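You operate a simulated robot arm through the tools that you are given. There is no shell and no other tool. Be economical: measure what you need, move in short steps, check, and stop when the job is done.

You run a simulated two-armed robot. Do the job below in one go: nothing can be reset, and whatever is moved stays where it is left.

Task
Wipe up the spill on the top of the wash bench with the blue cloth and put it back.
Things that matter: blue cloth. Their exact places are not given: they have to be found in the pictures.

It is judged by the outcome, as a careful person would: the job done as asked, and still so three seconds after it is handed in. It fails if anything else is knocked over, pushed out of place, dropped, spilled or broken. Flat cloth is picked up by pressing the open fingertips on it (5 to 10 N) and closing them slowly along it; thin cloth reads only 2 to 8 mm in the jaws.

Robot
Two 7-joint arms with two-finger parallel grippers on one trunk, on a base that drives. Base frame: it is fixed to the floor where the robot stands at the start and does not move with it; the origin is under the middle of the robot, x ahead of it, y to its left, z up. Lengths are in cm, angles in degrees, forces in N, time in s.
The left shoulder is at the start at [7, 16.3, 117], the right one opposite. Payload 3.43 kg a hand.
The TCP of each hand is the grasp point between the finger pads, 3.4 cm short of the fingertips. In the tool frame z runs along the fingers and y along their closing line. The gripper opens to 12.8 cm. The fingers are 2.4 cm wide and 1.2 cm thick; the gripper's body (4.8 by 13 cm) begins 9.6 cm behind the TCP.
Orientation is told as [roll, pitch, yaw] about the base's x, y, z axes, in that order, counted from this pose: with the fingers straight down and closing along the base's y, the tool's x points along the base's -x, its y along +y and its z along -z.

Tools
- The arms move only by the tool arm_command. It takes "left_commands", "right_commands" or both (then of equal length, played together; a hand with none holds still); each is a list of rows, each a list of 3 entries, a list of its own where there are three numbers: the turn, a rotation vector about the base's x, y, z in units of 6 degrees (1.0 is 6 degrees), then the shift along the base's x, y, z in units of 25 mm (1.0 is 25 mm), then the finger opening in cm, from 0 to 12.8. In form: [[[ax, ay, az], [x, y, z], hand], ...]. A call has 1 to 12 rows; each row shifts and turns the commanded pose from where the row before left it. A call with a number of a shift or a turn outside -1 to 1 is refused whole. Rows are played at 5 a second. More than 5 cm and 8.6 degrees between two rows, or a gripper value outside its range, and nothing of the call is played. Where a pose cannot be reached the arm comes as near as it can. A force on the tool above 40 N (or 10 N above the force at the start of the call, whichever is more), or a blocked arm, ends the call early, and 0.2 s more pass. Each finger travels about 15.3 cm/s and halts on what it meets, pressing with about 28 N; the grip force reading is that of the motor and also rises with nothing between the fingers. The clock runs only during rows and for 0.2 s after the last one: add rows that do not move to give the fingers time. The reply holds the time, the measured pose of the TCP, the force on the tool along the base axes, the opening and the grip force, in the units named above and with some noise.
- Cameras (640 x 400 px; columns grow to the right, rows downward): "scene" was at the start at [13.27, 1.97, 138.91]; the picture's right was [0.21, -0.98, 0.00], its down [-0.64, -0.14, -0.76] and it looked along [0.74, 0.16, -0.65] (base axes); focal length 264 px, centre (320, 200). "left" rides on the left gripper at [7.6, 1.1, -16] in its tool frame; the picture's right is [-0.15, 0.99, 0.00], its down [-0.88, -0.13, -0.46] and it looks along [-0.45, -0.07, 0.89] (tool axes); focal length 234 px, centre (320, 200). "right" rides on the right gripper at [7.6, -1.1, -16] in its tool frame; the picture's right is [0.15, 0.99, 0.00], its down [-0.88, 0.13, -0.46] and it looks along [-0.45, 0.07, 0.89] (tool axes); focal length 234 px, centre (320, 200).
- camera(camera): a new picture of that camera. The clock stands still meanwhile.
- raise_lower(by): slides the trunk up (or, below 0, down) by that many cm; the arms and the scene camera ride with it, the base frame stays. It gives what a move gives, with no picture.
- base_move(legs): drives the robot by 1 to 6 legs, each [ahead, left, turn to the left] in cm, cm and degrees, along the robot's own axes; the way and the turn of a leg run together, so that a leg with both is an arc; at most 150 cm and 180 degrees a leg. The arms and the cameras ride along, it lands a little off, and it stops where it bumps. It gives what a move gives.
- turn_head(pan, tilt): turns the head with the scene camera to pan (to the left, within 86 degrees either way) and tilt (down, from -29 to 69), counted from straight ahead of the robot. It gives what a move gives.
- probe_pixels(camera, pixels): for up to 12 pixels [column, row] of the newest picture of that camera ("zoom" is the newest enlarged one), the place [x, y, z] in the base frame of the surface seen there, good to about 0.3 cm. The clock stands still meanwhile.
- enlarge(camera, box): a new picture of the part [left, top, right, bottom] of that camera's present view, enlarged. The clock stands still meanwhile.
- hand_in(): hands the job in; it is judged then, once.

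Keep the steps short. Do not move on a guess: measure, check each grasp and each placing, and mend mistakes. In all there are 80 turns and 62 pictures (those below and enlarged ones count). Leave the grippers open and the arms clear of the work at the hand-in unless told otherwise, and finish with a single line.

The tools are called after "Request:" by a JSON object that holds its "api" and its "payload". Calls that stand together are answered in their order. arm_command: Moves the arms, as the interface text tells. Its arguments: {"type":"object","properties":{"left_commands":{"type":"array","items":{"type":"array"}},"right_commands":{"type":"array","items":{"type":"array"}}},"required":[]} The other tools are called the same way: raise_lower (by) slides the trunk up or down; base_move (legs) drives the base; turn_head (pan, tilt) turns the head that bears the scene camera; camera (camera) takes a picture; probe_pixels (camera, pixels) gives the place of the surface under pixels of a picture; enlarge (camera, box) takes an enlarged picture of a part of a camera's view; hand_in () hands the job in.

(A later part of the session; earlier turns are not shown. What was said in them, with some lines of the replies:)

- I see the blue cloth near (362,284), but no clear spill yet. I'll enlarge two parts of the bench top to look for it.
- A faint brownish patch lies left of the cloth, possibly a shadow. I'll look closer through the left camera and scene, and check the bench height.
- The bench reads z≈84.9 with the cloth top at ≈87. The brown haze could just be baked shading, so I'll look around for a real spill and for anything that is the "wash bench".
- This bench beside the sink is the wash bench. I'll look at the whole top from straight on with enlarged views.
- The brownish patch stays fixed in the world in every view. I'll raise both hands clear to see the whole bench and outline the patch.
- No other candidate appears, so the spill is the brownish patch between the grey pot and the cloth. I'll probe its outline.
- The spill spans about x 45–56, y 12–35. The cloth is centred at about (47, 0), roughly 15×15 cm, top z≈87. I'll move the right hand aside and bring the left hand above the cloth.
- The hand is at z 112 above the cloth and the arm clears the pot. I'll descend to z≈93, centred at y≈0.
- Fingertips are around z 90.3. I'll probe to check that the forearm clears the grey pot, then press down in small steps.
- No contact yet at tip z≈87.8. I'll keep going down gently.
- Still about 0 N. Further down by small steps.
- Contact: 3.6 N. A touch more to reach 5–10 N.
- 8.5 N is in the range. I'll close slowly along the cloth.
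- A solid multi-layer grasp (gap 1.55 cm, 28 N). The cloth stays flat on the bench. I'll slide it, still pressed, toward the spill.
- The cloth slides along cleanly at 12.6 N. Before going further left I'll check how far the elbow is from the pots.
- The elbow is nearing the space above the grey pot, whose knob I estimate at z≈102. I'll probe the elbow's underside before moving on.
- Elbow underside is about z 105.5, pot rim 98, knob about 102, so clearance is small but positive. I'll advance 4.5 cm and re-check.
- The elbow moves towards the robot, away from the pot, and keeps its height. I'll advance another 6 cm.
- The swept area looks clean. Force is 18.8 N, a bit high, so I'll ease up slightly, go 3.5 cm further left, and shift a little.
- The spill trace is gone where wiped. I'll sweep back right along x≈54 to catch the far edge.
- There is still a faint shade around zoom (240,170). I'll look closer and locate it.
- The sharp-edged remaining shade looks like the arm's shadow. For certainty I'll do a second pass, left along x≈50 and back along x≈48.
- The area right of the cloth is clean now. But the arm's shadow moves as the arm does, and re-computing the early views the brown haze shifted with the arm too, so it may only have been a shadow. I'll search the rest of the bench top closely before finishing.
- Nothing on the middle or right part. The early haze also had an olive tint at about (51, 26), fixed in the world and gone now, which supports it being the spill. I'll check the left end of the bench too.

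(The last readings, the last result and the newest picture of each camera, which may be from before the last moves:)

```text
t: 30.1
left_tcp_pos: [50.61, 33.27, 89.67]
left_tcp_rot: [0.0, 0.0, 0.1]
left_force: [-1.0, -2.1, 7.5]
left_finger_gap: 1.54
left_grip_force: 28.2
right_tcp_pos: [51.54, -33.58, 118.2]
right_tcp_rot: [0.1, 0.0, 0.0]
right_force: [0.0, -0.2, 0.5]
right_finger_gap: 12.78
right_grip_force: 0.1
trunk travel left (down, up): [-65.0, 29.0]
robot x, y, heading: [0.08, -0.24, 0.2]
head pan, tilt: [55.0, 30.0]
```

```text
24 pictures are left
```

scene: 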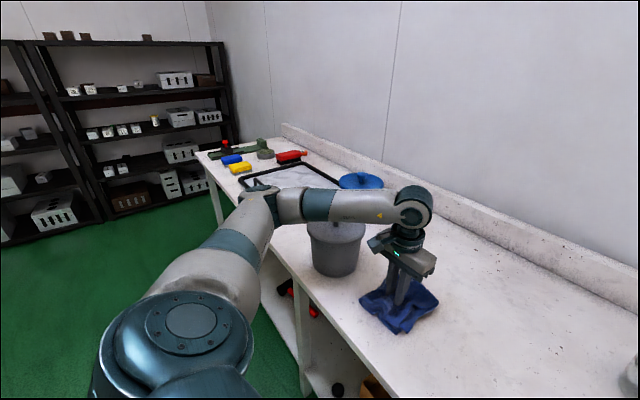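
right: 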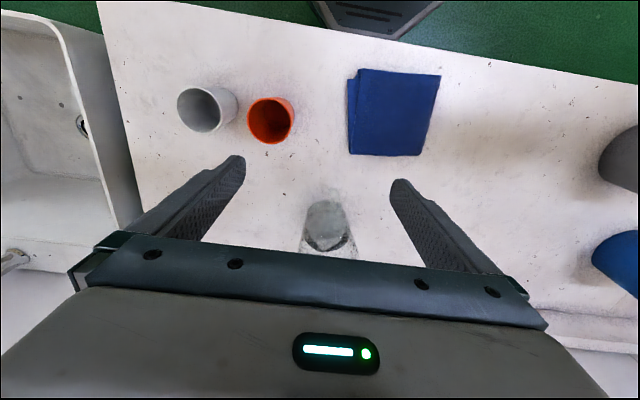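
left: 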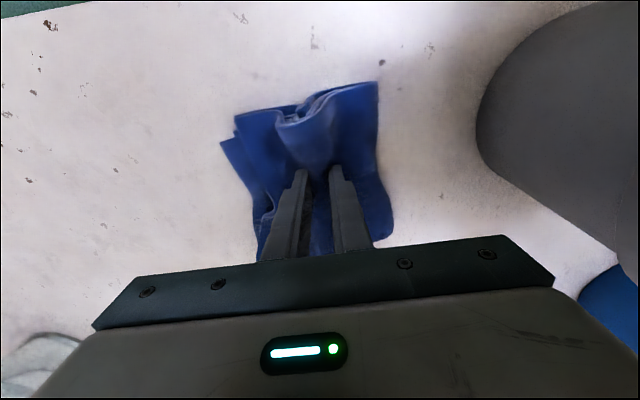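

I'll enlarge the left end once to rule out another spill.

Request:
{"api": "enlarge", "payload": {"camera": "scene", "box": [190, 120, 430, 270]}}

```text
2.67 times, centred on (310, 195) of scene
```

zoom: 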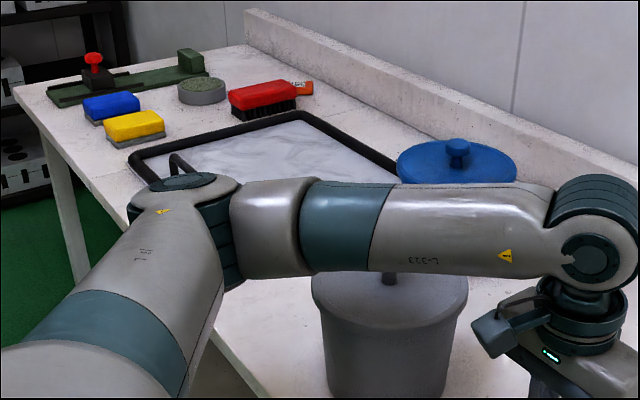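

No other spill. Now the return pass at x≈48, still pressed, back towards the starting place.

Request:
{"api": "arm_command", "payload": {"left_commands": [[[0, 0, 0], [-0.4, -0.3, 0], 0], [[0, 0, 0], [-0.4, -0.5, 0], 0], [[0, 0, 0], [-0.2, -0.7, 0], 0], [[0, 0, 0], [0, -0.7, 0], 0], [[0, 0, 0], [0, -0.7, 0], 0], [[0, 0, 0], [0, -0.7, 0], 0], [[0, 0, 0], [0, -0.7, 0], 0], [[0, 0, 0], [0, -0.7, 0], 0], [[0, 0, 0], [0, -0.7, 0], 0], [[0, 0, 0], [0, -0.7, 0], 0], [[0, 0, 0], [0, -0.7, 0], 0], [[0, 0, 0], [0, -0.7, 0], 0]]}}

Request:
{"api": "turn_head", "payload": {"pan": 12.3, "tilt": 40.6}}

Request:
{"api": "camera", "payload": {"camera": "scene"}}

```text
t: 32.7
left_tcp_pos: [48.26, 13.64, 89.8]
left_tcp_rot: [0.0, 0.0, -0.1]
left_force: [-0.9, 1.0, 6.3]
left_finger_gap: 1.55
left_grip_force: 28.1
right_tcp_pos: [51.54, -33.59, 118.19]
right_tcp_rot: [0.0, 0.0, 0.0]
right_force: [-0.6, -0.1, 0.2]
right_finger_gap: 12.79
right_grip_force: 0.1
trunk travel left (down, up): [-65.0, 29.0]
robot x, y, heading: [0.06, 0.2, -0.2]
head pan, tilt: [55.0, 30.0]
```

```text
t: 33.8
left_tcp_pos: [48.12, 13.59, 89.77]
left_tcp_rot: [0.0, 0.0, -0.1]
left_force: [0.2, -1.2, 6.2]
left_finger_gap: 1.54
left_grip_force: 28.6
right_tcp_pos: [51.48, -33.52, 118.16]
right_tcp_rot: [0.1, 0.0, 0.0]
right_force: [0.4, -0.3, 0.0]
right_finger_gap: 12.81
right_grip_force: 0.2
trunk travel left (down, up): [-65.0, 29.0]
robot x, y, heading: [-0.27, 0.17, -0.3]
head pan, tilt: [12.3, 40.6]
```

```text
22 pictures are left
```

scene: 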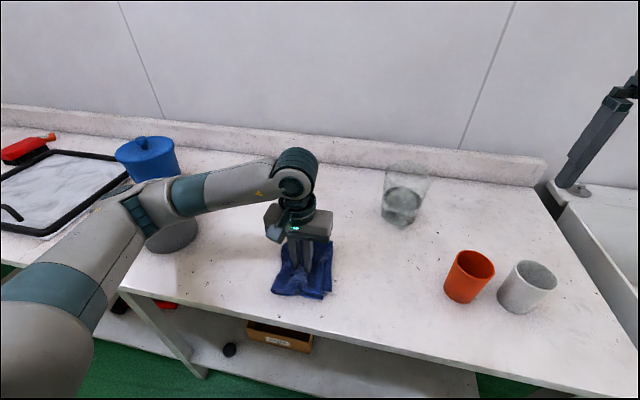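

On to the start place (46.9, 0.4).

Request:
{"api": "arm_command", "payload": {"left_commands": [[[0, 0, 0], [-0.1, -0.66, 0], 0], [[0, 0, 0], [-0.1, -0.66, 0], 0], [[0, 0, 0], [-0.1, -0.66, 0], 0], [[0, 0, 0], [-0.1, -0.66, 0], 0], [[0, 0, 0], [-0.1, -0.66, 0], 0], [[0, 0, 0], [0, -0.66, 0], 0], [[0, 0, 0], [0, -0.66, 0], 0], [[0, 0, 0], [0, -0.66, 0], 0], [[0, 0, 0], [0, 0, 0], 0]]}}

Request:
{"api": "camera", "payload": {"camera": "left"}}

Request:
{"api": "enlarge", "payload": {"camera": "scene", "box": [170, 170, 410, 320]}}

```text
t: 35.8
left_tcp_pos: [46.61, 0.35, 89.69]
left_tcp_rot: [-0.1, 0.0, 0.1]
left_force: [-0.4, -0.2, 9.6]
left_finger_gap: 1.53
left_grip_force: 27.9
right_tcp_pos: [51.46, -33.54, 118.21]
right_tcp_rot: [0.0, -0.1, 0.0]
right_force: [0.4, -0.2, 0.0]
right_finger_gap: 12.8
right_grip_force: 0.1
trunk travel left (down, up): [-65.0, 29.0]
robot x, y, heading: [0.3, 0.19, -0.1]
head pan, tilt: [12.3, 40.6]
```

```text
21 pictures are left
```

left: 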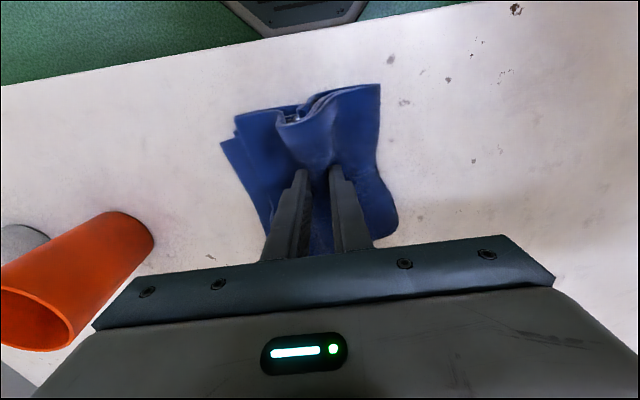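

```text
2.67 times, centred on (290, 245) of scene
```

zoom: 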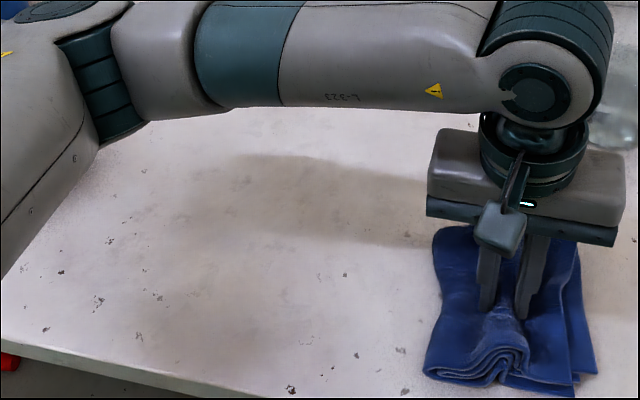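

The cloth is back at its start. I'll open slowly to 6 cm to spread it flat again, then lift away.

Request:
{"api": "arm_command", "payload": {"left_commands": [[[0, 0, 0], [0.05, 0, 0], 2.2], [[0, 0, 0], [0.05, 0, 0], 2.9], [[0, 0, 0], [0, 0, 0], 3.6], [[0, 0, 0], [0, 0, 0], 4.3], [[0, 0, 0], [0, 0, 0], 5], [[0, 0, 0], [0, 0, 0], 5.6], [[0, 0, 0], [0, 0, 0], 6], [[0, 0, 0], [0, 0, 0], 6], [[0, 0, 0], [0, 0, 0.2], 6], [[0, 0, 0], [0, 0, 0.6], 6], [[0, 0, 0], [0, 0, 1], 6], [[0, 0, 0], [0, 0, 1], 6]]}}

Request:
{"api": "camera", "payload": {"camera": "left"}}

```text
t: 38.4
left_tcp_pos: [46.84, 0.46, 96.57]
left_tcp_rot: [0.0, 0.0, 0.0]
left_force: [-0.2, 0.0, -0.5]
left_finger_gap: 5.99
left_grip_force: 0.1
right_tcp_pos: [51.55, -33.59, 118.16]
right_tcp_rot: [0.0, -0.1, -0.1]
right_force: [-1.2, 0.0, -1.4]
right_finger_gap: 12.81
right_grip_force: 0.0
trunk travel left (down, up): [-65.0, 29.0]
robot x, y, heading: [0.27, 0.31, 0.0]
head pan, tilt: [12.3, 40.6]
```

```text
19 pictures are left
```

left: 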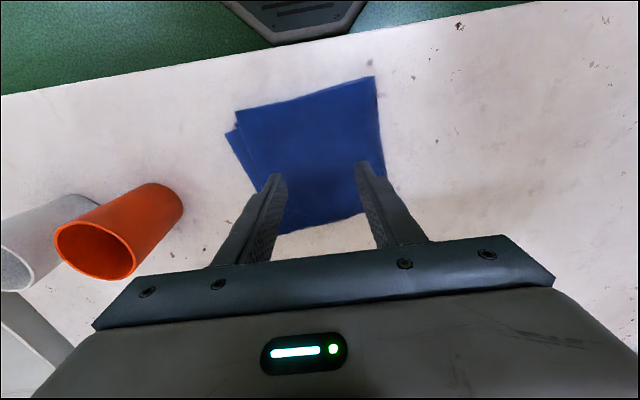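

The cloth lies flat and folded again. I'll take both arms back to exactly their start poses so the picture can be compared with the first one, with the same shadows.

Request:
{"api": "arm_command", "payload": {"left_commands": [[[0, 0, 0], [0, 0, 1], 6], [[0, 0, 0], [0, 0, 1], 6], [[0, 0, 0], [0, 0, 1], 6], [[0, 0, 0], [0, 0, 1], 8], [[0, 0, 0], [-0.2, 1, 0.7], 10], [[0, 0, 0], [-0.2, 1, 1], 12], [[0, 0, 0], [-0.2, 1, 0], 12.8], [[0, 0, 0], [-0.2, 1, 0], 12.8], [[0, 0, 0], [-0.2, 1, 0], 12.8], [[0, 0, 0], [-0.2, 1, 0], 12.8], [[0, 0, 0], [-0.2, 1, 0], 12.8], [[0, 0, 0], [-0.1, 1, 0], 12.8]]}}

Request:
{"api": "arm_command", "payload": {"left_commands": [[[0, 0, 0], [0, 1, 0], 12.8], [[0, 0, 0], [0, 1, 0], 12.8], [[0, 0, 0], [0, 1, 0], 12.8], [[0, 0, 0], [0, 0.6, 0], 12.8], [[0, 0, 0], [0, 0, 0], 12.8], [[0, 0, 0], [0, 0, 0], 12.8], [[0, 0, 0], [0, 0, 0], 12.8], [[0, 0, 0], [0, 0, 0], 12.8], [[0, 0, 0], [0, 0, 0], 12.8], [[0, 0, 0], [0, 0, 0], 12.8], [[0, 0, 0], [0, 0, 0], 12.8]], "right_commands": [[[0, 0, 0], [0, 1, 0], 12.8], [[0, 0, 0], [0, 1, 0], 12.8], [[0, 0, 0], [0, 1, 0], 12.8], [[0, 0, 0], [0, 1, 0], 12.8], [[0, 0, 0], [0, 1, 0], 12.8], [[0, 0, 0], [0, 1, 0], 12.8], [[0, 0, 0], [0, 1, -1], 12.8], [[0, 0, 0], [0, 1, -1], 12.8], [[0, 0, 0], [0, 1, -1], 12.8], [[0, 0, 0], [0, 1, -1], 12.8], [[0, 0, 0], [0, 0.1, -1], 12.8]]}}

Request:
{"api": "camera", "payload": {"camera": "scene"}}

Request:
{"api": "enlarge", "payload": {"camera": "scene", "box": [180, 200, 340, 300]}}

Request:
{"api": "enlarge", "payload": {"camera": "left", "box": [200, 80, 440, 260]}}

```text
t: 41.0
left_tcp_pos: [43.36, 20.51, 110.97]
left_tcp_rot: [-0.1, -0.1, -0.1]
left_force: [-0.5, -0.2, -0.7]
left_finger_gap: 12.79
left_grip_force: 0.0
right_tcp_pos: [51.45, -33.36, 118.25]
right_tcp_rot: [-0.1, 0.0, 0.1]
right_force: [0.1, 0.1, 0.5]
right_finger_gap: 12.79
right_grip_force: 0.0
trunk travel left (down, up): [-65.0, 29.0]
robot x, y, heading: [0.05, -0.45, 0.1]
head pan, tilt: [12.3, 40.6]
```

```text
t: 43.4
left_tcp_pos: [43.28, 29.41, 110.91]
left_tcp_rot: [0.1, 0.0, 0.0]
left_force: [-0.7, -0.9, 1.4]
left_finger_gap: 12.76
left_grip_force: 0.0
right_tcp_pos: [51.47, -7.96, 105.38]
right_tcp_rot: [0.0, 0.0, -0.1]
right_force: [-0.4, -0.6, 0.2]
right_finger_gap: 12.83
right_grip_force: 0.0
trunk travel left (down, up): [-65.0, 29.0]
robot x, y, heading: [-0.17, -0.23, 0.1]
head pan, tilt: [12.3, 40.6]
```

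```text
18 pictures are left
```

scene: 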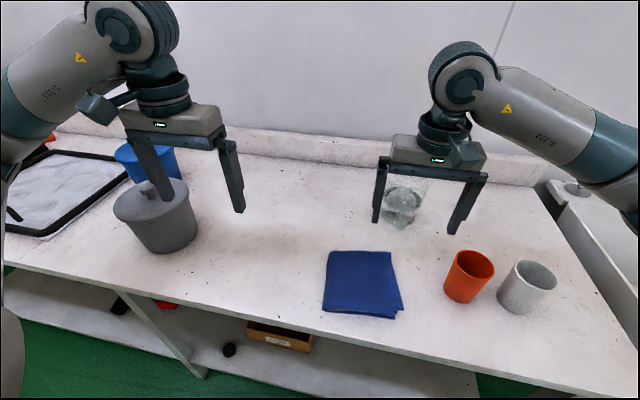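

```text
4.00 times, centred on (260, 250) of scene
```

zoom: 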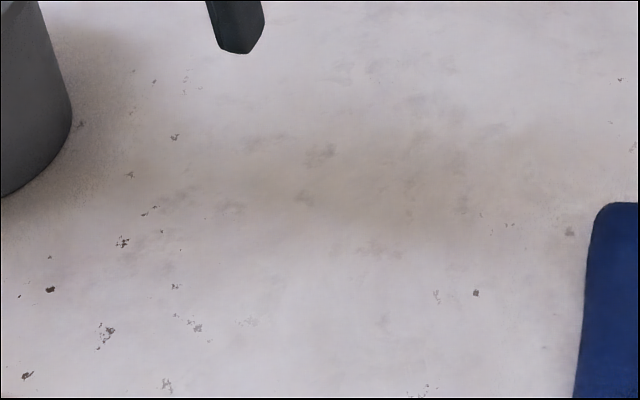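

```text
2.22 times, centred on (320, 170) of left
```

zoom: 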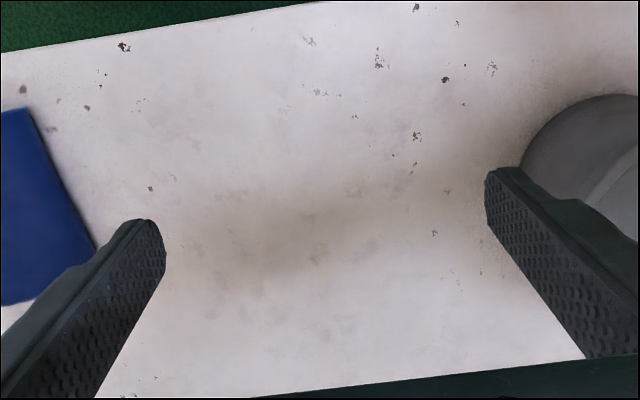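

Two things stand out. The haze is the same with the arm back in its start pose, so it is mostly arm shadow. Also, the grey pot now sits about 20 px right of where it was: the elbow must have nudged it on the return, and I'll have to set it right. First I'll raise the left hand up and over to the left to remove the shadow and see the left area.

Request:
{"api": "arm_command", "payload": {"left_commands": [[[0, 0, 0], [0, 0, 1], 12.8], [[0, 0, 0], [0, 0, 1], 12.8], [[0, 0, 0], [0, 0, 1], 12.8], [[0, 0, 0], [0, 0, 1], 12.8], [[0, 0, 0], [0, 0.5, 1], 12.8], [[0, 0, 0], [0, 1, 1], 12.8], [[0, 0, 0], [0, 1, 1], 12.8], [[0, 0, 0], [0, 1, 0], 12.8], [[0, 0, 0], [0, 1, 0], 12.8], [[0, 0, 0], [0, 1, 0], 12.8], [[0, 0, 0], [0, 1, 0], 12.8], [[0, 0, 0], [0, 1, 0], 12.8]]}}

Request:
{"api": "camera", "payload": {"camera": "scene"}}

Request:
{"api": "camera", "payload": {"camera": "left"}}

```text
t: 46.0
left_tcp_pos: [43.2, 48.45, 128.28]
left_tcp_rot: [0.0, 0.1, 0.1]
left_force: [0.4, 1.1, -0.8]
left_finger_gap: 12.81
left_grip_force: 0.1
right_tcp_pos: [51.42, -7.75, 105.41]
right_tcp_rot: [0.1, 0.0, 0.1]
right_force: [0.5, -0.6, 0.5]
right_finger_gap: 12.79
right_grip_force: 0.1
trunk travel left (down, up): [-65.0, 29.0]
robot x, y, heading: [-0.44, 0.05, 0.2]
head pan, tilt: [12.3, 40.6]
```

```text
15 pictures are left
```

scene: 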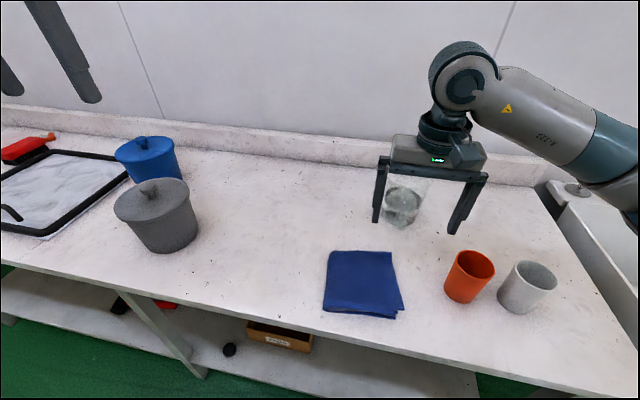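

```text
14 pictures are left
```

left: 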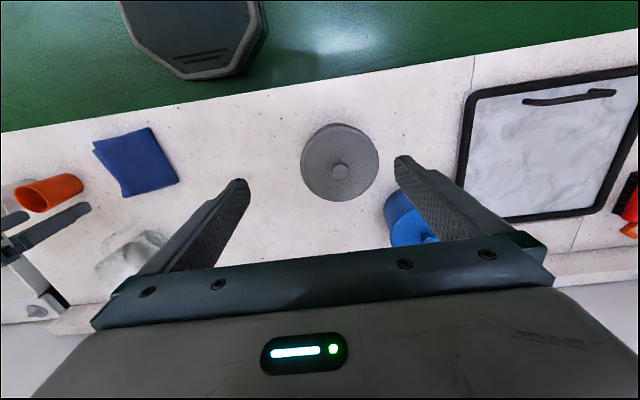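

With the shadow gone, the wiped area looks even. I'll enlarge around the pots to look for spill traces and probe the pot's place now.

Request:
{"api": "enlarge", "payload": {"camera": "scene", "box": [80, 130, 340, 292]}}

Request:
{"api": "probe_pixels", "payload": {"camera": "zoom", "pixels": [[175, 145], [85, 175], [285, 165], [180, 185], [200, 305], [285, 245], [160, 130], [180, 300]]}}

Request:
{"api": "enlarge", "payload": {"camera": "left", "box": [190, 70, 480, 251]}}

Request:
{"api": "probe_pixels", "payload": {"camera": "left", "pixels": [[340, 171], [302, 165], [378, 160], [335, 124], [340, 200], [270, 100], [395, 110]]}}

```text
2.46 times, centred on (210, 211) of scene
```

zoom: 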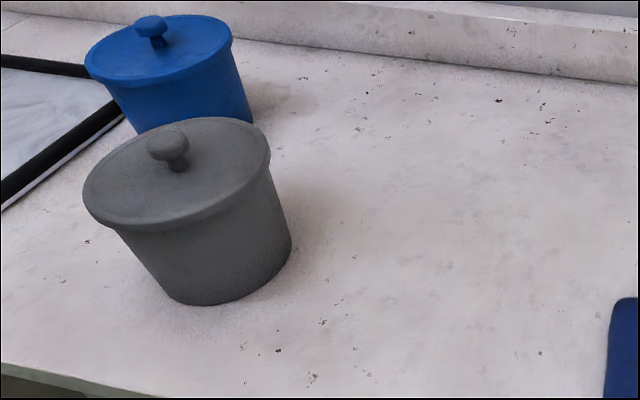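

```text
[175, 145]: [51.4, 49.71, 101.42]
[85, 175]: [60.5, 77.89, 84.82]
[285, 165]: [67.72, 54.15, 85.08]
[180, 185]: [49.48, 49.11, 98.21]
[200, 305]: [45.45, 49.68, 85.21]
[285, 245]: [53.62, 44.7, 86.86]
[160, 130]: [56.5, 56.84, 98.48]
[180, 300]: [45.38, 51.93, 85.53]
```

```text
2.21 times, centred on (335, 160) of left
```

zoom: 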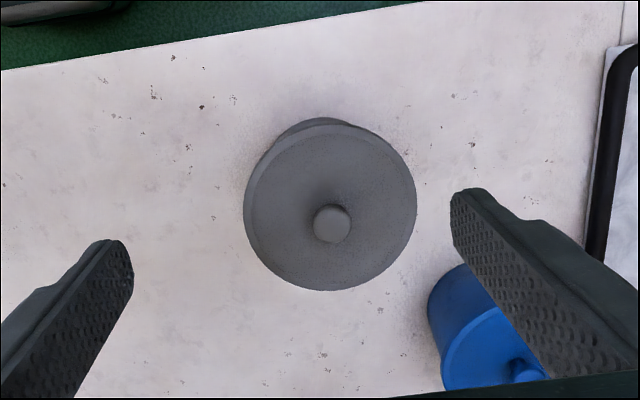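

```text
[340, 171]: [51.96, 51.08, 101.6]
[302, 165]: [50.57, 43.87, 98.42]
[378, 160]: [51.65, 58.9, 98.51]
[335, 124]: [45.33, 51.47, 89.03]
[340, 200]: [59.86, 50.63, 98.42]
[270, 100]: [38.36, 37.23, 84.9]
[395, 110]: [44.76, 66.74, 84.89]
```

The grey pot stood at about (47.7, 53.1) and is now at (51.7, 51.1); I'll drag it back by its knob later. The spill itself is still uncertain, and the area around the glass hasn't been checked closely. I'll move the right hand away from it and look.

Request:
{"api": "arm_command", "payload": {"right_commands": [[[0, 0, 0], [0, 0, 1], 12.8], [[0, 0, 0], [0, 0, 1], 12.8], [[0, 0, 0], [0, 0, 1], 12.8], [[0, 0, 0], [-0.5, -1, 1], 12.8], [[0, 0, 0], [-0.5, -1, 1], 12.8], [[0, 0, 0], [-0.5, -1, 0], 12.8], [[0, 0, 0], [-0.5, -1, 0], 12.8], [[0, 0, 0], [0, -1, 0], 12.8], [[0, 0, 0], [0, -1, 0], 12.8], [[0, 0, 0], [0, -1, 0], 12.8], [[0, 0, 0], [0, -1, 0], 12.8], [[0, 0, 0], [0, -1, 0], 12.8]]}}

Request:
{"api": "enlarge", "payload": {"camera": "scene", "box": [300, 130, 540, 280]}}

Request:
{"api": "enlarge", "payload": {"camera": "left", "box": [0, 110, 260, 272]}}

```text
t: 48.6
left_tcp_pos: [43.22, 48.32, 128.29]
left_tcp_rot: [0.0, 0.0, 0.2]
left_force: [-0.1, 0.0, 0.3]
left_finger_gap: 12.82
left_grip_force: 0.1
right_tcp_pos: [46.52, -30.8, 117.95]
right_tcp_rot: [0.1, 0.0, 0.0]
right_force: [-0.3, 0.9, 0.1]
right_finger_gap: 12.81
right_grip_force: 0.0
trunk travel left (down, up): [-65.0, 29.0]
robot x, y, heading: [0.29, 0.16, 0.1]
head pan, tilt: [12.3, 40.6]
```

```text
2.67 times, centred on (420, 205) of scene
```

zoom: 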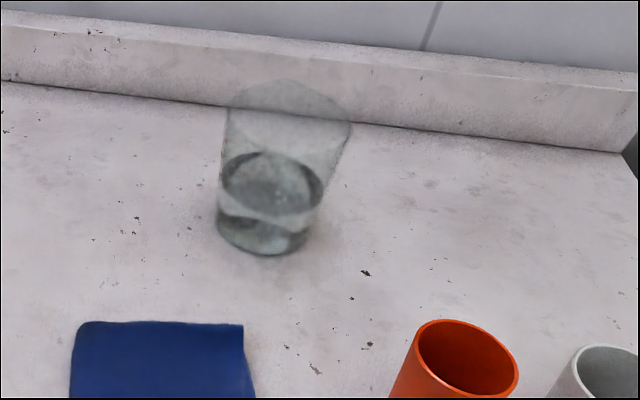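

```text
2.46 times, centred on (130, 191) of left
```

zoom: 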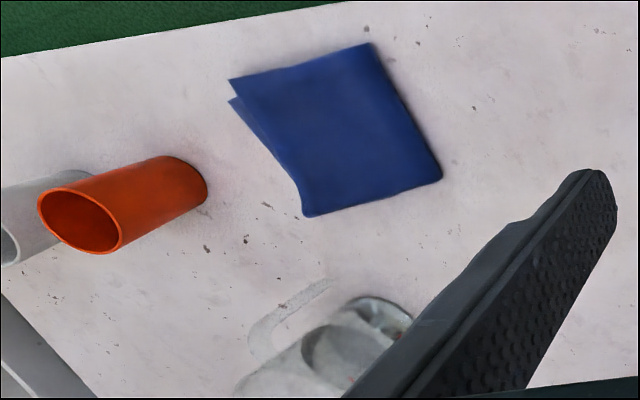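

Only the glass is there, no spill. I'll take one more look at the left part, around the tray and behind the blue pot.

Request:
{"api": "turn_head", "payload": {"pan": 45, "tilt": 35}}

Request:
{"api": "camera", "payload": {"camera": "scene"}}

```text
t: 49.6
left_tcp_pos: [43.3, 48.24, 128.28]
left_tcp_rot: [-0.1, 0.0, 0.0]
left_force: [-0.8, -0.9, -0.1]
left_finger_gap: 12.82
left_grip_force: 0.1
right_tcp_pos: [46.48, -30.71, 117.94]
right_tcp_rot: [0.0, 0.0, 0.0]
right_force: [0.2, -0.8, -0.5]
right_finger_gap: 12.82
right_grip_force: 0.1
trunk travel left (down, up): [-65.0, 29.0]
robot x, y, heading: [-0.27, 0.16, 0.0]
head pan, tilt: [45.0, 35.0]
```

```text
9 pictures are left
```

scene: 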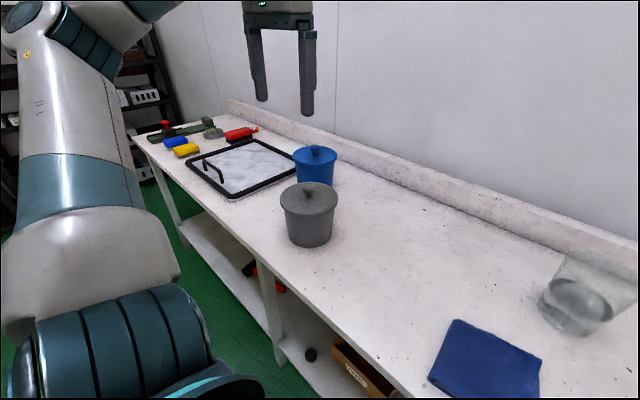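

The bench looks clean everywhere without the shadow. One enlarged check of the wiped area and pot surroundings.

Request:
{"api": "enlarge", "payload": {"camera": "scene", "box": [230, 140, 550, 340]}}

```text
2.00 times, centred on (390, 240) of scene
```

zoom: 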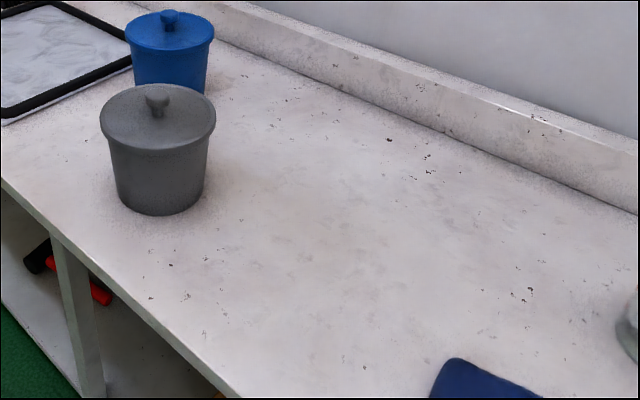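

No spill is left anywhere. Now to set the pot right: bring the left hand over the knob at (51.7, 51.1), open 6 cm, and check from above.

Request:
{"api": "arm_command", "payload": {"left_commands": [[[0, 0, 0], [0.8, 0.27, 0], 6], [[0, 0, 0], [0.8, 0.27, 0], 6], [[0, 0, 0], [0.8, 0.27, 0], 6], [[0, 0, 0], [0.95, 0.27, 0], 6], [[0, 0, 0], [0, 0, -1], 6], [[0, 0, 0], [0, 0, -1], 6], [[0, 0, 0], [0, 0, -1], 6], [[0, 0, 0], [0, 0, -1], 6], [[0, 0, 0], [0, 0, -1], 6], [[0, 0, 0], [0, 0, -1], 6], [[0, 0, 0], [0, 0, -1], 6], [[0, 0, 0], [0, 0, 0], 6]]}}

Request:
{"api": "camera", "payload": {"camera": "left"}}

Request:
{"api": "probe_pixels", "payload": {"camera": "left", "pixels": [[320, 190], [315, 195], [325, 195], [320, 200], [320, 180], [320, 100]]}}

```text
t: 52.2
left_tcp_pos: [51.98, 50.86, 110.84]
left_tcp_rot: [0.1, 0.0, 0.0]
left_force: [0.4, 0.7, 1.0]
left_finger_gap: 5.98
left_grip_force: 0.0
right_tcp_pos: [46.43, -30.81, 117.93]
right_tcp_rot: [0.0, 0.0, -0.1]
right_force: [-0.3, -0.2, 0.1]
right_finger_gap: 12.78
right_grip_force: 0.1
trunk travel left (down, up): [-65.0, 29.0]
robot x, y, heading: [0.27, -0.07, 0.3]
head pan, tilt: [45.0, 35.0]
```

```text
7 pictures are left
```

left: 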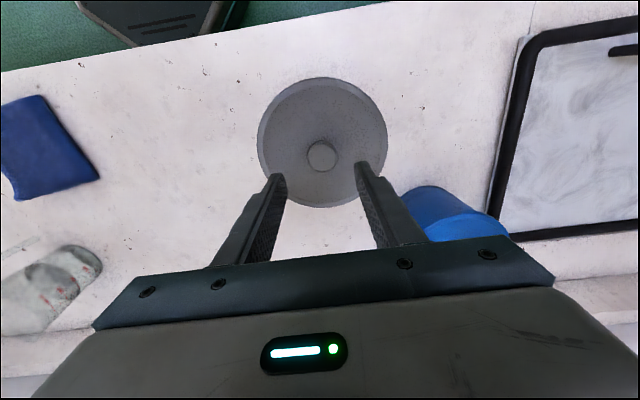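

```text
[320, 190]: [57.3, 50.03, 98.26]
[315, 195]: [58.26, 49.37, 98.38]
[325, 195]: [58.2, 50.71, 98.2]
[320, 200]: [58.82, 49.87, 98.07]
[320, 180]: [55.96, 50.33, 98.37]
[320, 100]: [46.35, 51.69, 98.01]
```

The knob shows at (322,155). I'll probe it and the lid's edge exactly.

Request:
{"api": "probe_pixels", "payload": {"camera": "left", "pixels": [[322, 155], [310, 155], [333, 155], [322, 143], [322, 168], [260, 142], [384, 138], [322, 80], [322, 205]]}}

```text
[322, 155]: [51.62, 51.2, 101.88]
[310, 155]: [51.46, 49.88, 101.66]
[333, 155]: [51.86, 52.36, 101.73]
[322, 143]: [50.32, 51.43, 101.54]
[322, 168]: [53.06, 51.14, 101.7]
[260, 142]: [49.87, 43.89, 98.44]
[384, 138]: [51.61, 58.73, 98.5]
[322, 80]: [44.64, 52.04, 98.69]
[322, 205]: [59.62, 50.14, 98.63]
```

Knob at (51.65, 51.2), top 101.9; the earlier pot wall probes fit an original centre of (47.7, 53.3). I'll descend so the tips stay just above the lid (TCP z≈102.5) around the knob.

Request:
{"api": "arm_command", "payload": {"left_commands": [[[0, 0, 0], [-0.13, 0.13, -1], 6], [[0, 0, 0], [0, 0, -1], 6], [[0, 0, 0], [0, 0, -0.8], 6], [[0, 0, 0], [0, 0, -0.5], 6], [[0, 0, 0], [0, 0, 0], 6]]}}

```text
t: 53.4
left_tcp_pos: [51.43, 51.33, 102.64]
left_tcp_rot: [0.0, 0.0, 0.1]
left_force: [-0.3, -0.3, 0.4]
left_finger_gap: 6.01
left_grip_force: 0.0
right_tcp_pos: [46.52, -30.78, 118.03]
right_tcp_rot: [-0.1, 0.1, 0.1]
right_force: [-1.0, 0.1, -0.9]
right_finger_gap: 12.8
right_grip_force: 0.1
trunk travel left (down, up): [-65.0, 29.0]
robot x, y, heading: [-0.36, -0.04, 0.1]
head pan, tilt: [45.0, 35.0]
```

In place with no contact force. Closing gently on the knob.

Request:
{"api": "arm_command", "payload": {"left_commands": [[[0, 0, 0], [0, 0, 0], 5], [[0, 0, 0], [0, 0, 0], 4.2], [[0, 0, 0], [0, 0, 0], 3.6], [[0, 0, 0], [0, 0, 0], 3.0], [[0, 0, 0], [0, 0, 0], 2.6], [[0, 0, 0], [0, 0, 0], 2.2], [[0, 0, 0], [0, 0, 0], 2.2]]}}

```text
t: 55.0
left_tcp_pos: [51.54, 51.22, 102.58]
left_tcp_rot: [-0.1, -0.1, 0.0]
left_force: [-0.8, -0.4, -1.0]
left_finger_gap: 3.22
left_grip_force: 28.0
right_tcp_pos: [46.49, -30.7, 117.91]
right_tcp_rot: [0.0, 0.0, 0.0]
right_force: [0.2, -0.4, 0.0]
right_finger_gap: 12.8
right_grip_force: 0.1
trunk travel left (down, up): [-65.0, 29.0]
robot x, y, heading: [0.03, 0.04, 0.1]
head pan, tilt: [45.0, 35.0]
```

Knob held at 3.2 cm. Sliding the pot back by (−3.85, +2.1) cm without lifting.

Request:
{"api": "arm_command", "payload": {"left_commands": [[[0, 0, 0], [-0.2, 0.1, 0], 2.2], [[0, 0, 0], [-0.2, 0.1, 0], 2.2], [[0, 0, 0], [-0.2, 0.11, 0], 2.2], [[0, 0, 0], [-0.2, 0.11, 0], 2.2], [[0, 0, 0], [-0.2, 0.11, 0], 2.2], [[0, 0, 0], [-0.2, 0.11, 0], 2.2], [[0, 0, 0], [-0.2, 0.1, 0], 2.2], [[0, 0, 0], [-0.14, 0.1, 0], 2.2], [[0, 0, 0], [0, 0, 0], 2.2], [[0, 0, 0], [0, 0, 0], 2.2]]}}

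Request:
{"api": "camera", "payload": {"camera": "scene"}}

Request:
{"api": "probe_pixels", "payload": {"camera": "scene", "pixels": [[300, 225], [315, 225], [330, 222], [305, 243], [285, 215], [332, 200]]}}

```text
t: 57.2
left_tcp_pos: [47.58, 53.21, 102.62]
left_tcp_rot: [0.0, 0.0, 0.0]
left_force: [-0.2, -1.3, 1.0]
left_finger_gap: 3.22
left_grip_force: 27.9
right_tcp_pos: [46.45, -30.68, 117.94]
right_tcp_rot: [0.0, 0.0, 0.0]
right_force: [-0.3, 0.0, 0.0]
right_finger_gap: 12.81
right_grip_force: 0.0
trunk travel left (down, up): [-65.0, 29.0]
robot x, y, heading: [-0.19, -0.28, -0.2]
head pan, tilt: [45.0, 35.0]
```

```text
6 pictures are left
```

scene: 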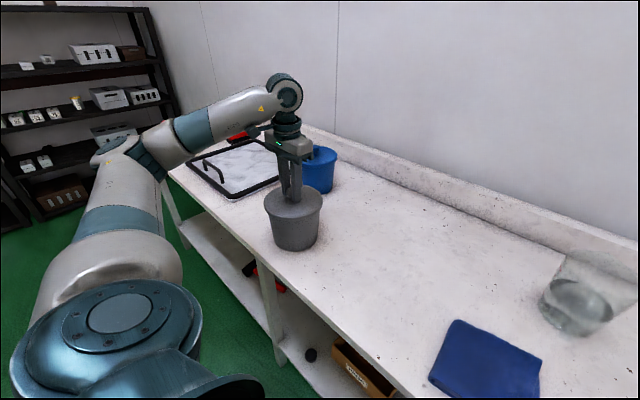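

```text
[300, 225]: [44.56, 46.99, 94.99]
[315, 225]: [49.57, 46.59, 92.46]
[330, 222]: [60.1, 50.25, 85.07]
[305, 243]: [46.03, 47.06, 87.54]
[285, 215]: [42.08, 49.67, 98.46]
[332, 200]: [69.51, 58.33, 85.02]
```

The pot wall now reads (49.57, 46.59), against (49.55, 46.64) before it was bumped. I'll open and rise straight up.

Request:
{"api": "arm_command", "payload": {"left_commands": [[[0, 0, 0], [0, 0, 0], 3.6], [[0, 0, 0], [0, 0, 0], 4.4], [[0, 0, 0], [0, 0, 0], 6], [[0, 0, 0], [0, 0, 0.4], 6], [[0, 0, 0], [0, 0, 1], 6], [[0, 0, 0], [0, 0, 1], 6], [[0, 0, 0], [0, 0, 1], 6], [[0, 0, 0], [0, 0, 1], 8], [[0, 0, 0], [0, 0, 1], 10], [[0, 0, 0], [0, 0, 1], 12], [[0, 0, 0], [0, 0, 1], 12.8], [[0, 0, 0], [0, 0, 1], 12.8]]}}

Request:
{"api": "arm_command", "payload": {"left_commands": [[[0, 0, 0], [-0.5, 0, 0.5], 12.8], [[0, 0, 0], [-0.5, 0, 0.5], 12.8], [[0, 0, 0], [-0.5, 0, 0], 12.8], [[0, 0, 0], [0, 0, 0], 12.8]]}}

Request:
{"api": "turn_head", "payload": {"pan": 12.3, "tilt": 40.6}}

Request:
{"api": "camera", "payload": {"camera": "scene"}}

```text
t: 59.8
left_tcp_pos: [47.42, 53.25, 123.69]
left_tcp_rot: [0.0, 0.1, 0.0]
left_force: [0.3, 0.2, 0.2]
left_finger_gap: 12.78
left_grip_force: 0.0
right_tcp_pos: [46.39, -30.79, 117.99]
right_tcp_rot: [0.0, 0.1, -0.1]
right_force: [0.1, -0.6, -0.1]
right_finger_gap: 12.82
right_grip_force: 0.2
trunk travel left (down, up): [-65.0, 29.0]
robot x, y, heading: [0.25, 0.13, -0.1]
head pan, tilt: [45.0, 35.0]
```

```text
t: 60.8
left_tcp_pos: [43.92, 53.33, 126.0]
left_tcp_rot: [0.0, 0.0, 0.0]
left_force: [0.2, 0.3, 0.3]
left_finger_gap: 12.82
left_grip_force: 0.0
right_tcp_pos: [46.45, -30.77, 117.92]
right_tcp_rot: [0.0, 0.0, 0.0]
right_force: [0.0, -1.3, 0.3]
right_finger_gap: 12.81
right_grip_force: 0.1
trunk travel left (down, up): [-65.0, 29.0]
robot x, y, heading: [0.39, 0.01, -0.0]
head pan, tilt: [45.0, 35.0]
```

```text
t: 61.8
left_tcp_pos: [44.05, 53.3, 126.21]
left_tcp_rot: [0.0, -0.1, 0.1]
left_force: [0.4, 0.4, -0.2]
left_finger_gap: 12.81
left_grip_force: 0.0
right_tcp_pos: [46.57, -30.63, 117.97]
right_tcp_rot: [0.0, 0.0, 0.0]
right_force: [0.0, -0.4, -0.9]
right_finger_gap: 12.78
right_grip_force: 0.0
trunk travel left (down, up): [-65.0, 29.0]
robot x, y, heading: [-0.06, -0.3, -0.1]
head pan, tilt: [12.3, 40.6]
```

```text
5 pictures are left
```

scene: 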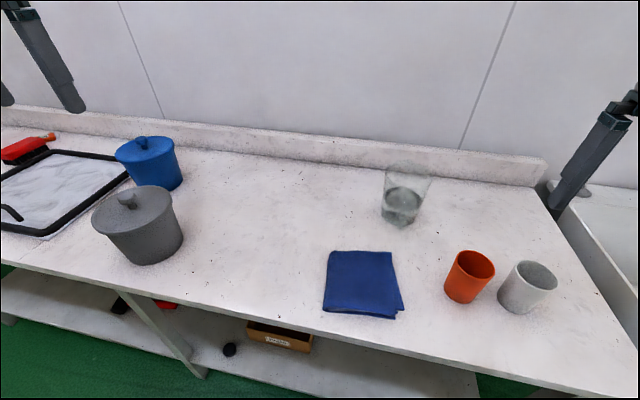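

The pot and cloth match the first picture. One last enlarged look at the wiped area, free of arm shadow.

Request:
{"api": "enlarge", "payload": {"camera": "scene", "box": [170, 170, 350, 283]}}

```text
3.54 times, centred on (260, 226) of scene
```

zoom: 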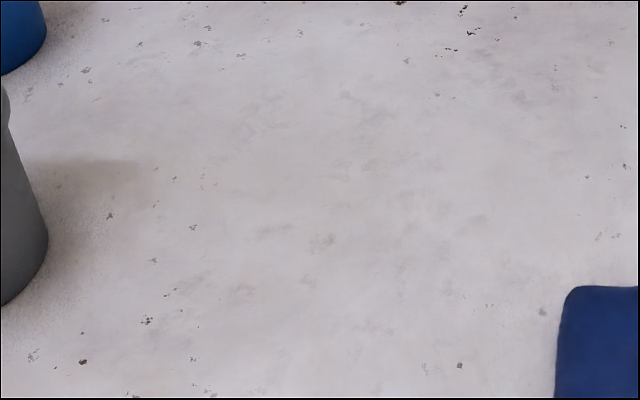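

There's a faint patch at zoom (50–150, 160–260) beside the pot. I'll probe where it lies and see whether it was there when the pot and arm stood elsewhere.

Request:
{"api": "probe_pixels", "payload": {"camera": "zoom", "pixels": [[60, 165], [145, 165], [140, 200], [80, 230], [60, 260]]}}

Request:
{"api": "arm_command", "payload": {"left_commands": [[[0, 0, 0], [-0.3, 0.8, 0.5], 12.8], [[0, 0, 0], [-0.3, 0.8, 0.5], 12.8], [[0, 0, 0], [-0.3, 0.8, 0.5], 12.8], [[0, 0, 0], [-0.3, 0.8, 0.5], 12.8], [[0, 0, 0], [-0.3, 0.8, 0.5], 12.8], [[0, 0, 0], [-0.3, 0.8, 0.5], 12.8], [[0, 0, 0], [-0.3, 0.8, 0], 12.8], [[0, 0, 0], [0, 0.8, 0], 12.8], [[0, 0, 0], [0, 0, 0], 12.8]]}}

Request:
{"api": "enlarge", "payload": {"camera": "scene", "box": [170, 170, 350, 283]}}

```text
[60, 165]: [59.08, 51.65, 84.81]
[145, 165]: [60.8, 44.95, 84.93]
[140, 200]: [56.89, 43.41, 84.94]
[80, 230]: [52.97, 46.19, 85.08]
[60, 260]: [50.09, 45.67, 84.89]
```

```text
t: 63.8
left_tcp_pos: [43.34, 60.79, 128.49]
left_tcp_rot: [0.0, -0.1, 0.1]
left_force: [-1.1, -0.4, 0.2]
left_finger_gap: 12.8
left_grip_force: 0.0
left hand out of reach, approached as far as the arm can: row 2, 3, 4, 5, 6, 7, 8
right_tcp_pos: [46.47, -30.65, 117.88]
right_tcp_rot: [0.0, 0.0, 0.1]
right_force: [0.6, 0.5, -0.5]
right_finger_gap: 12.79
right_grip_force: 0.1
trunk travel left (down, up): [-65.0, 29.0]
robot x, y, heading: [0.37, 0.22, 0.1]
head pan, tilt: [12.3, 40.6]
```

```text
3.54 times, centred on (260, 226) of scene
```

zoom: 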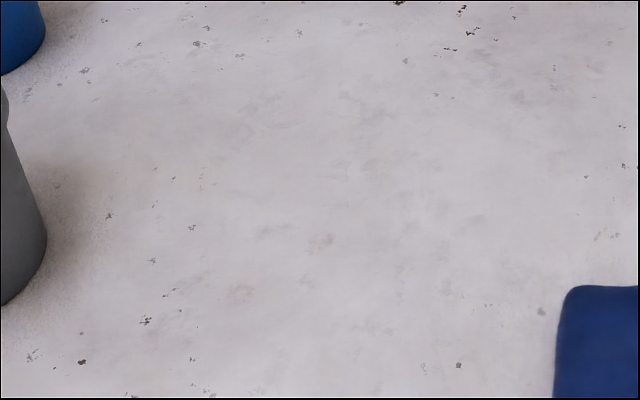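

The patch vanished when the arm moved, so it was only a shadow. The bench is clean, the cloth and pot are in their places, and the grippers are open and clear. Handing in.

Request:
{"api": "hand_in", "payload": {}}

```text
The job is handed in.
```

I wiped the area between the grey pot and the cloth and put the blue cloth back folded in its place, but I never clearly saw a spill (the patch I aimed at was at least partly arm shadow, and none shows now); my elbow apparently shifted the grey pot about 4 cm and I slid it back.
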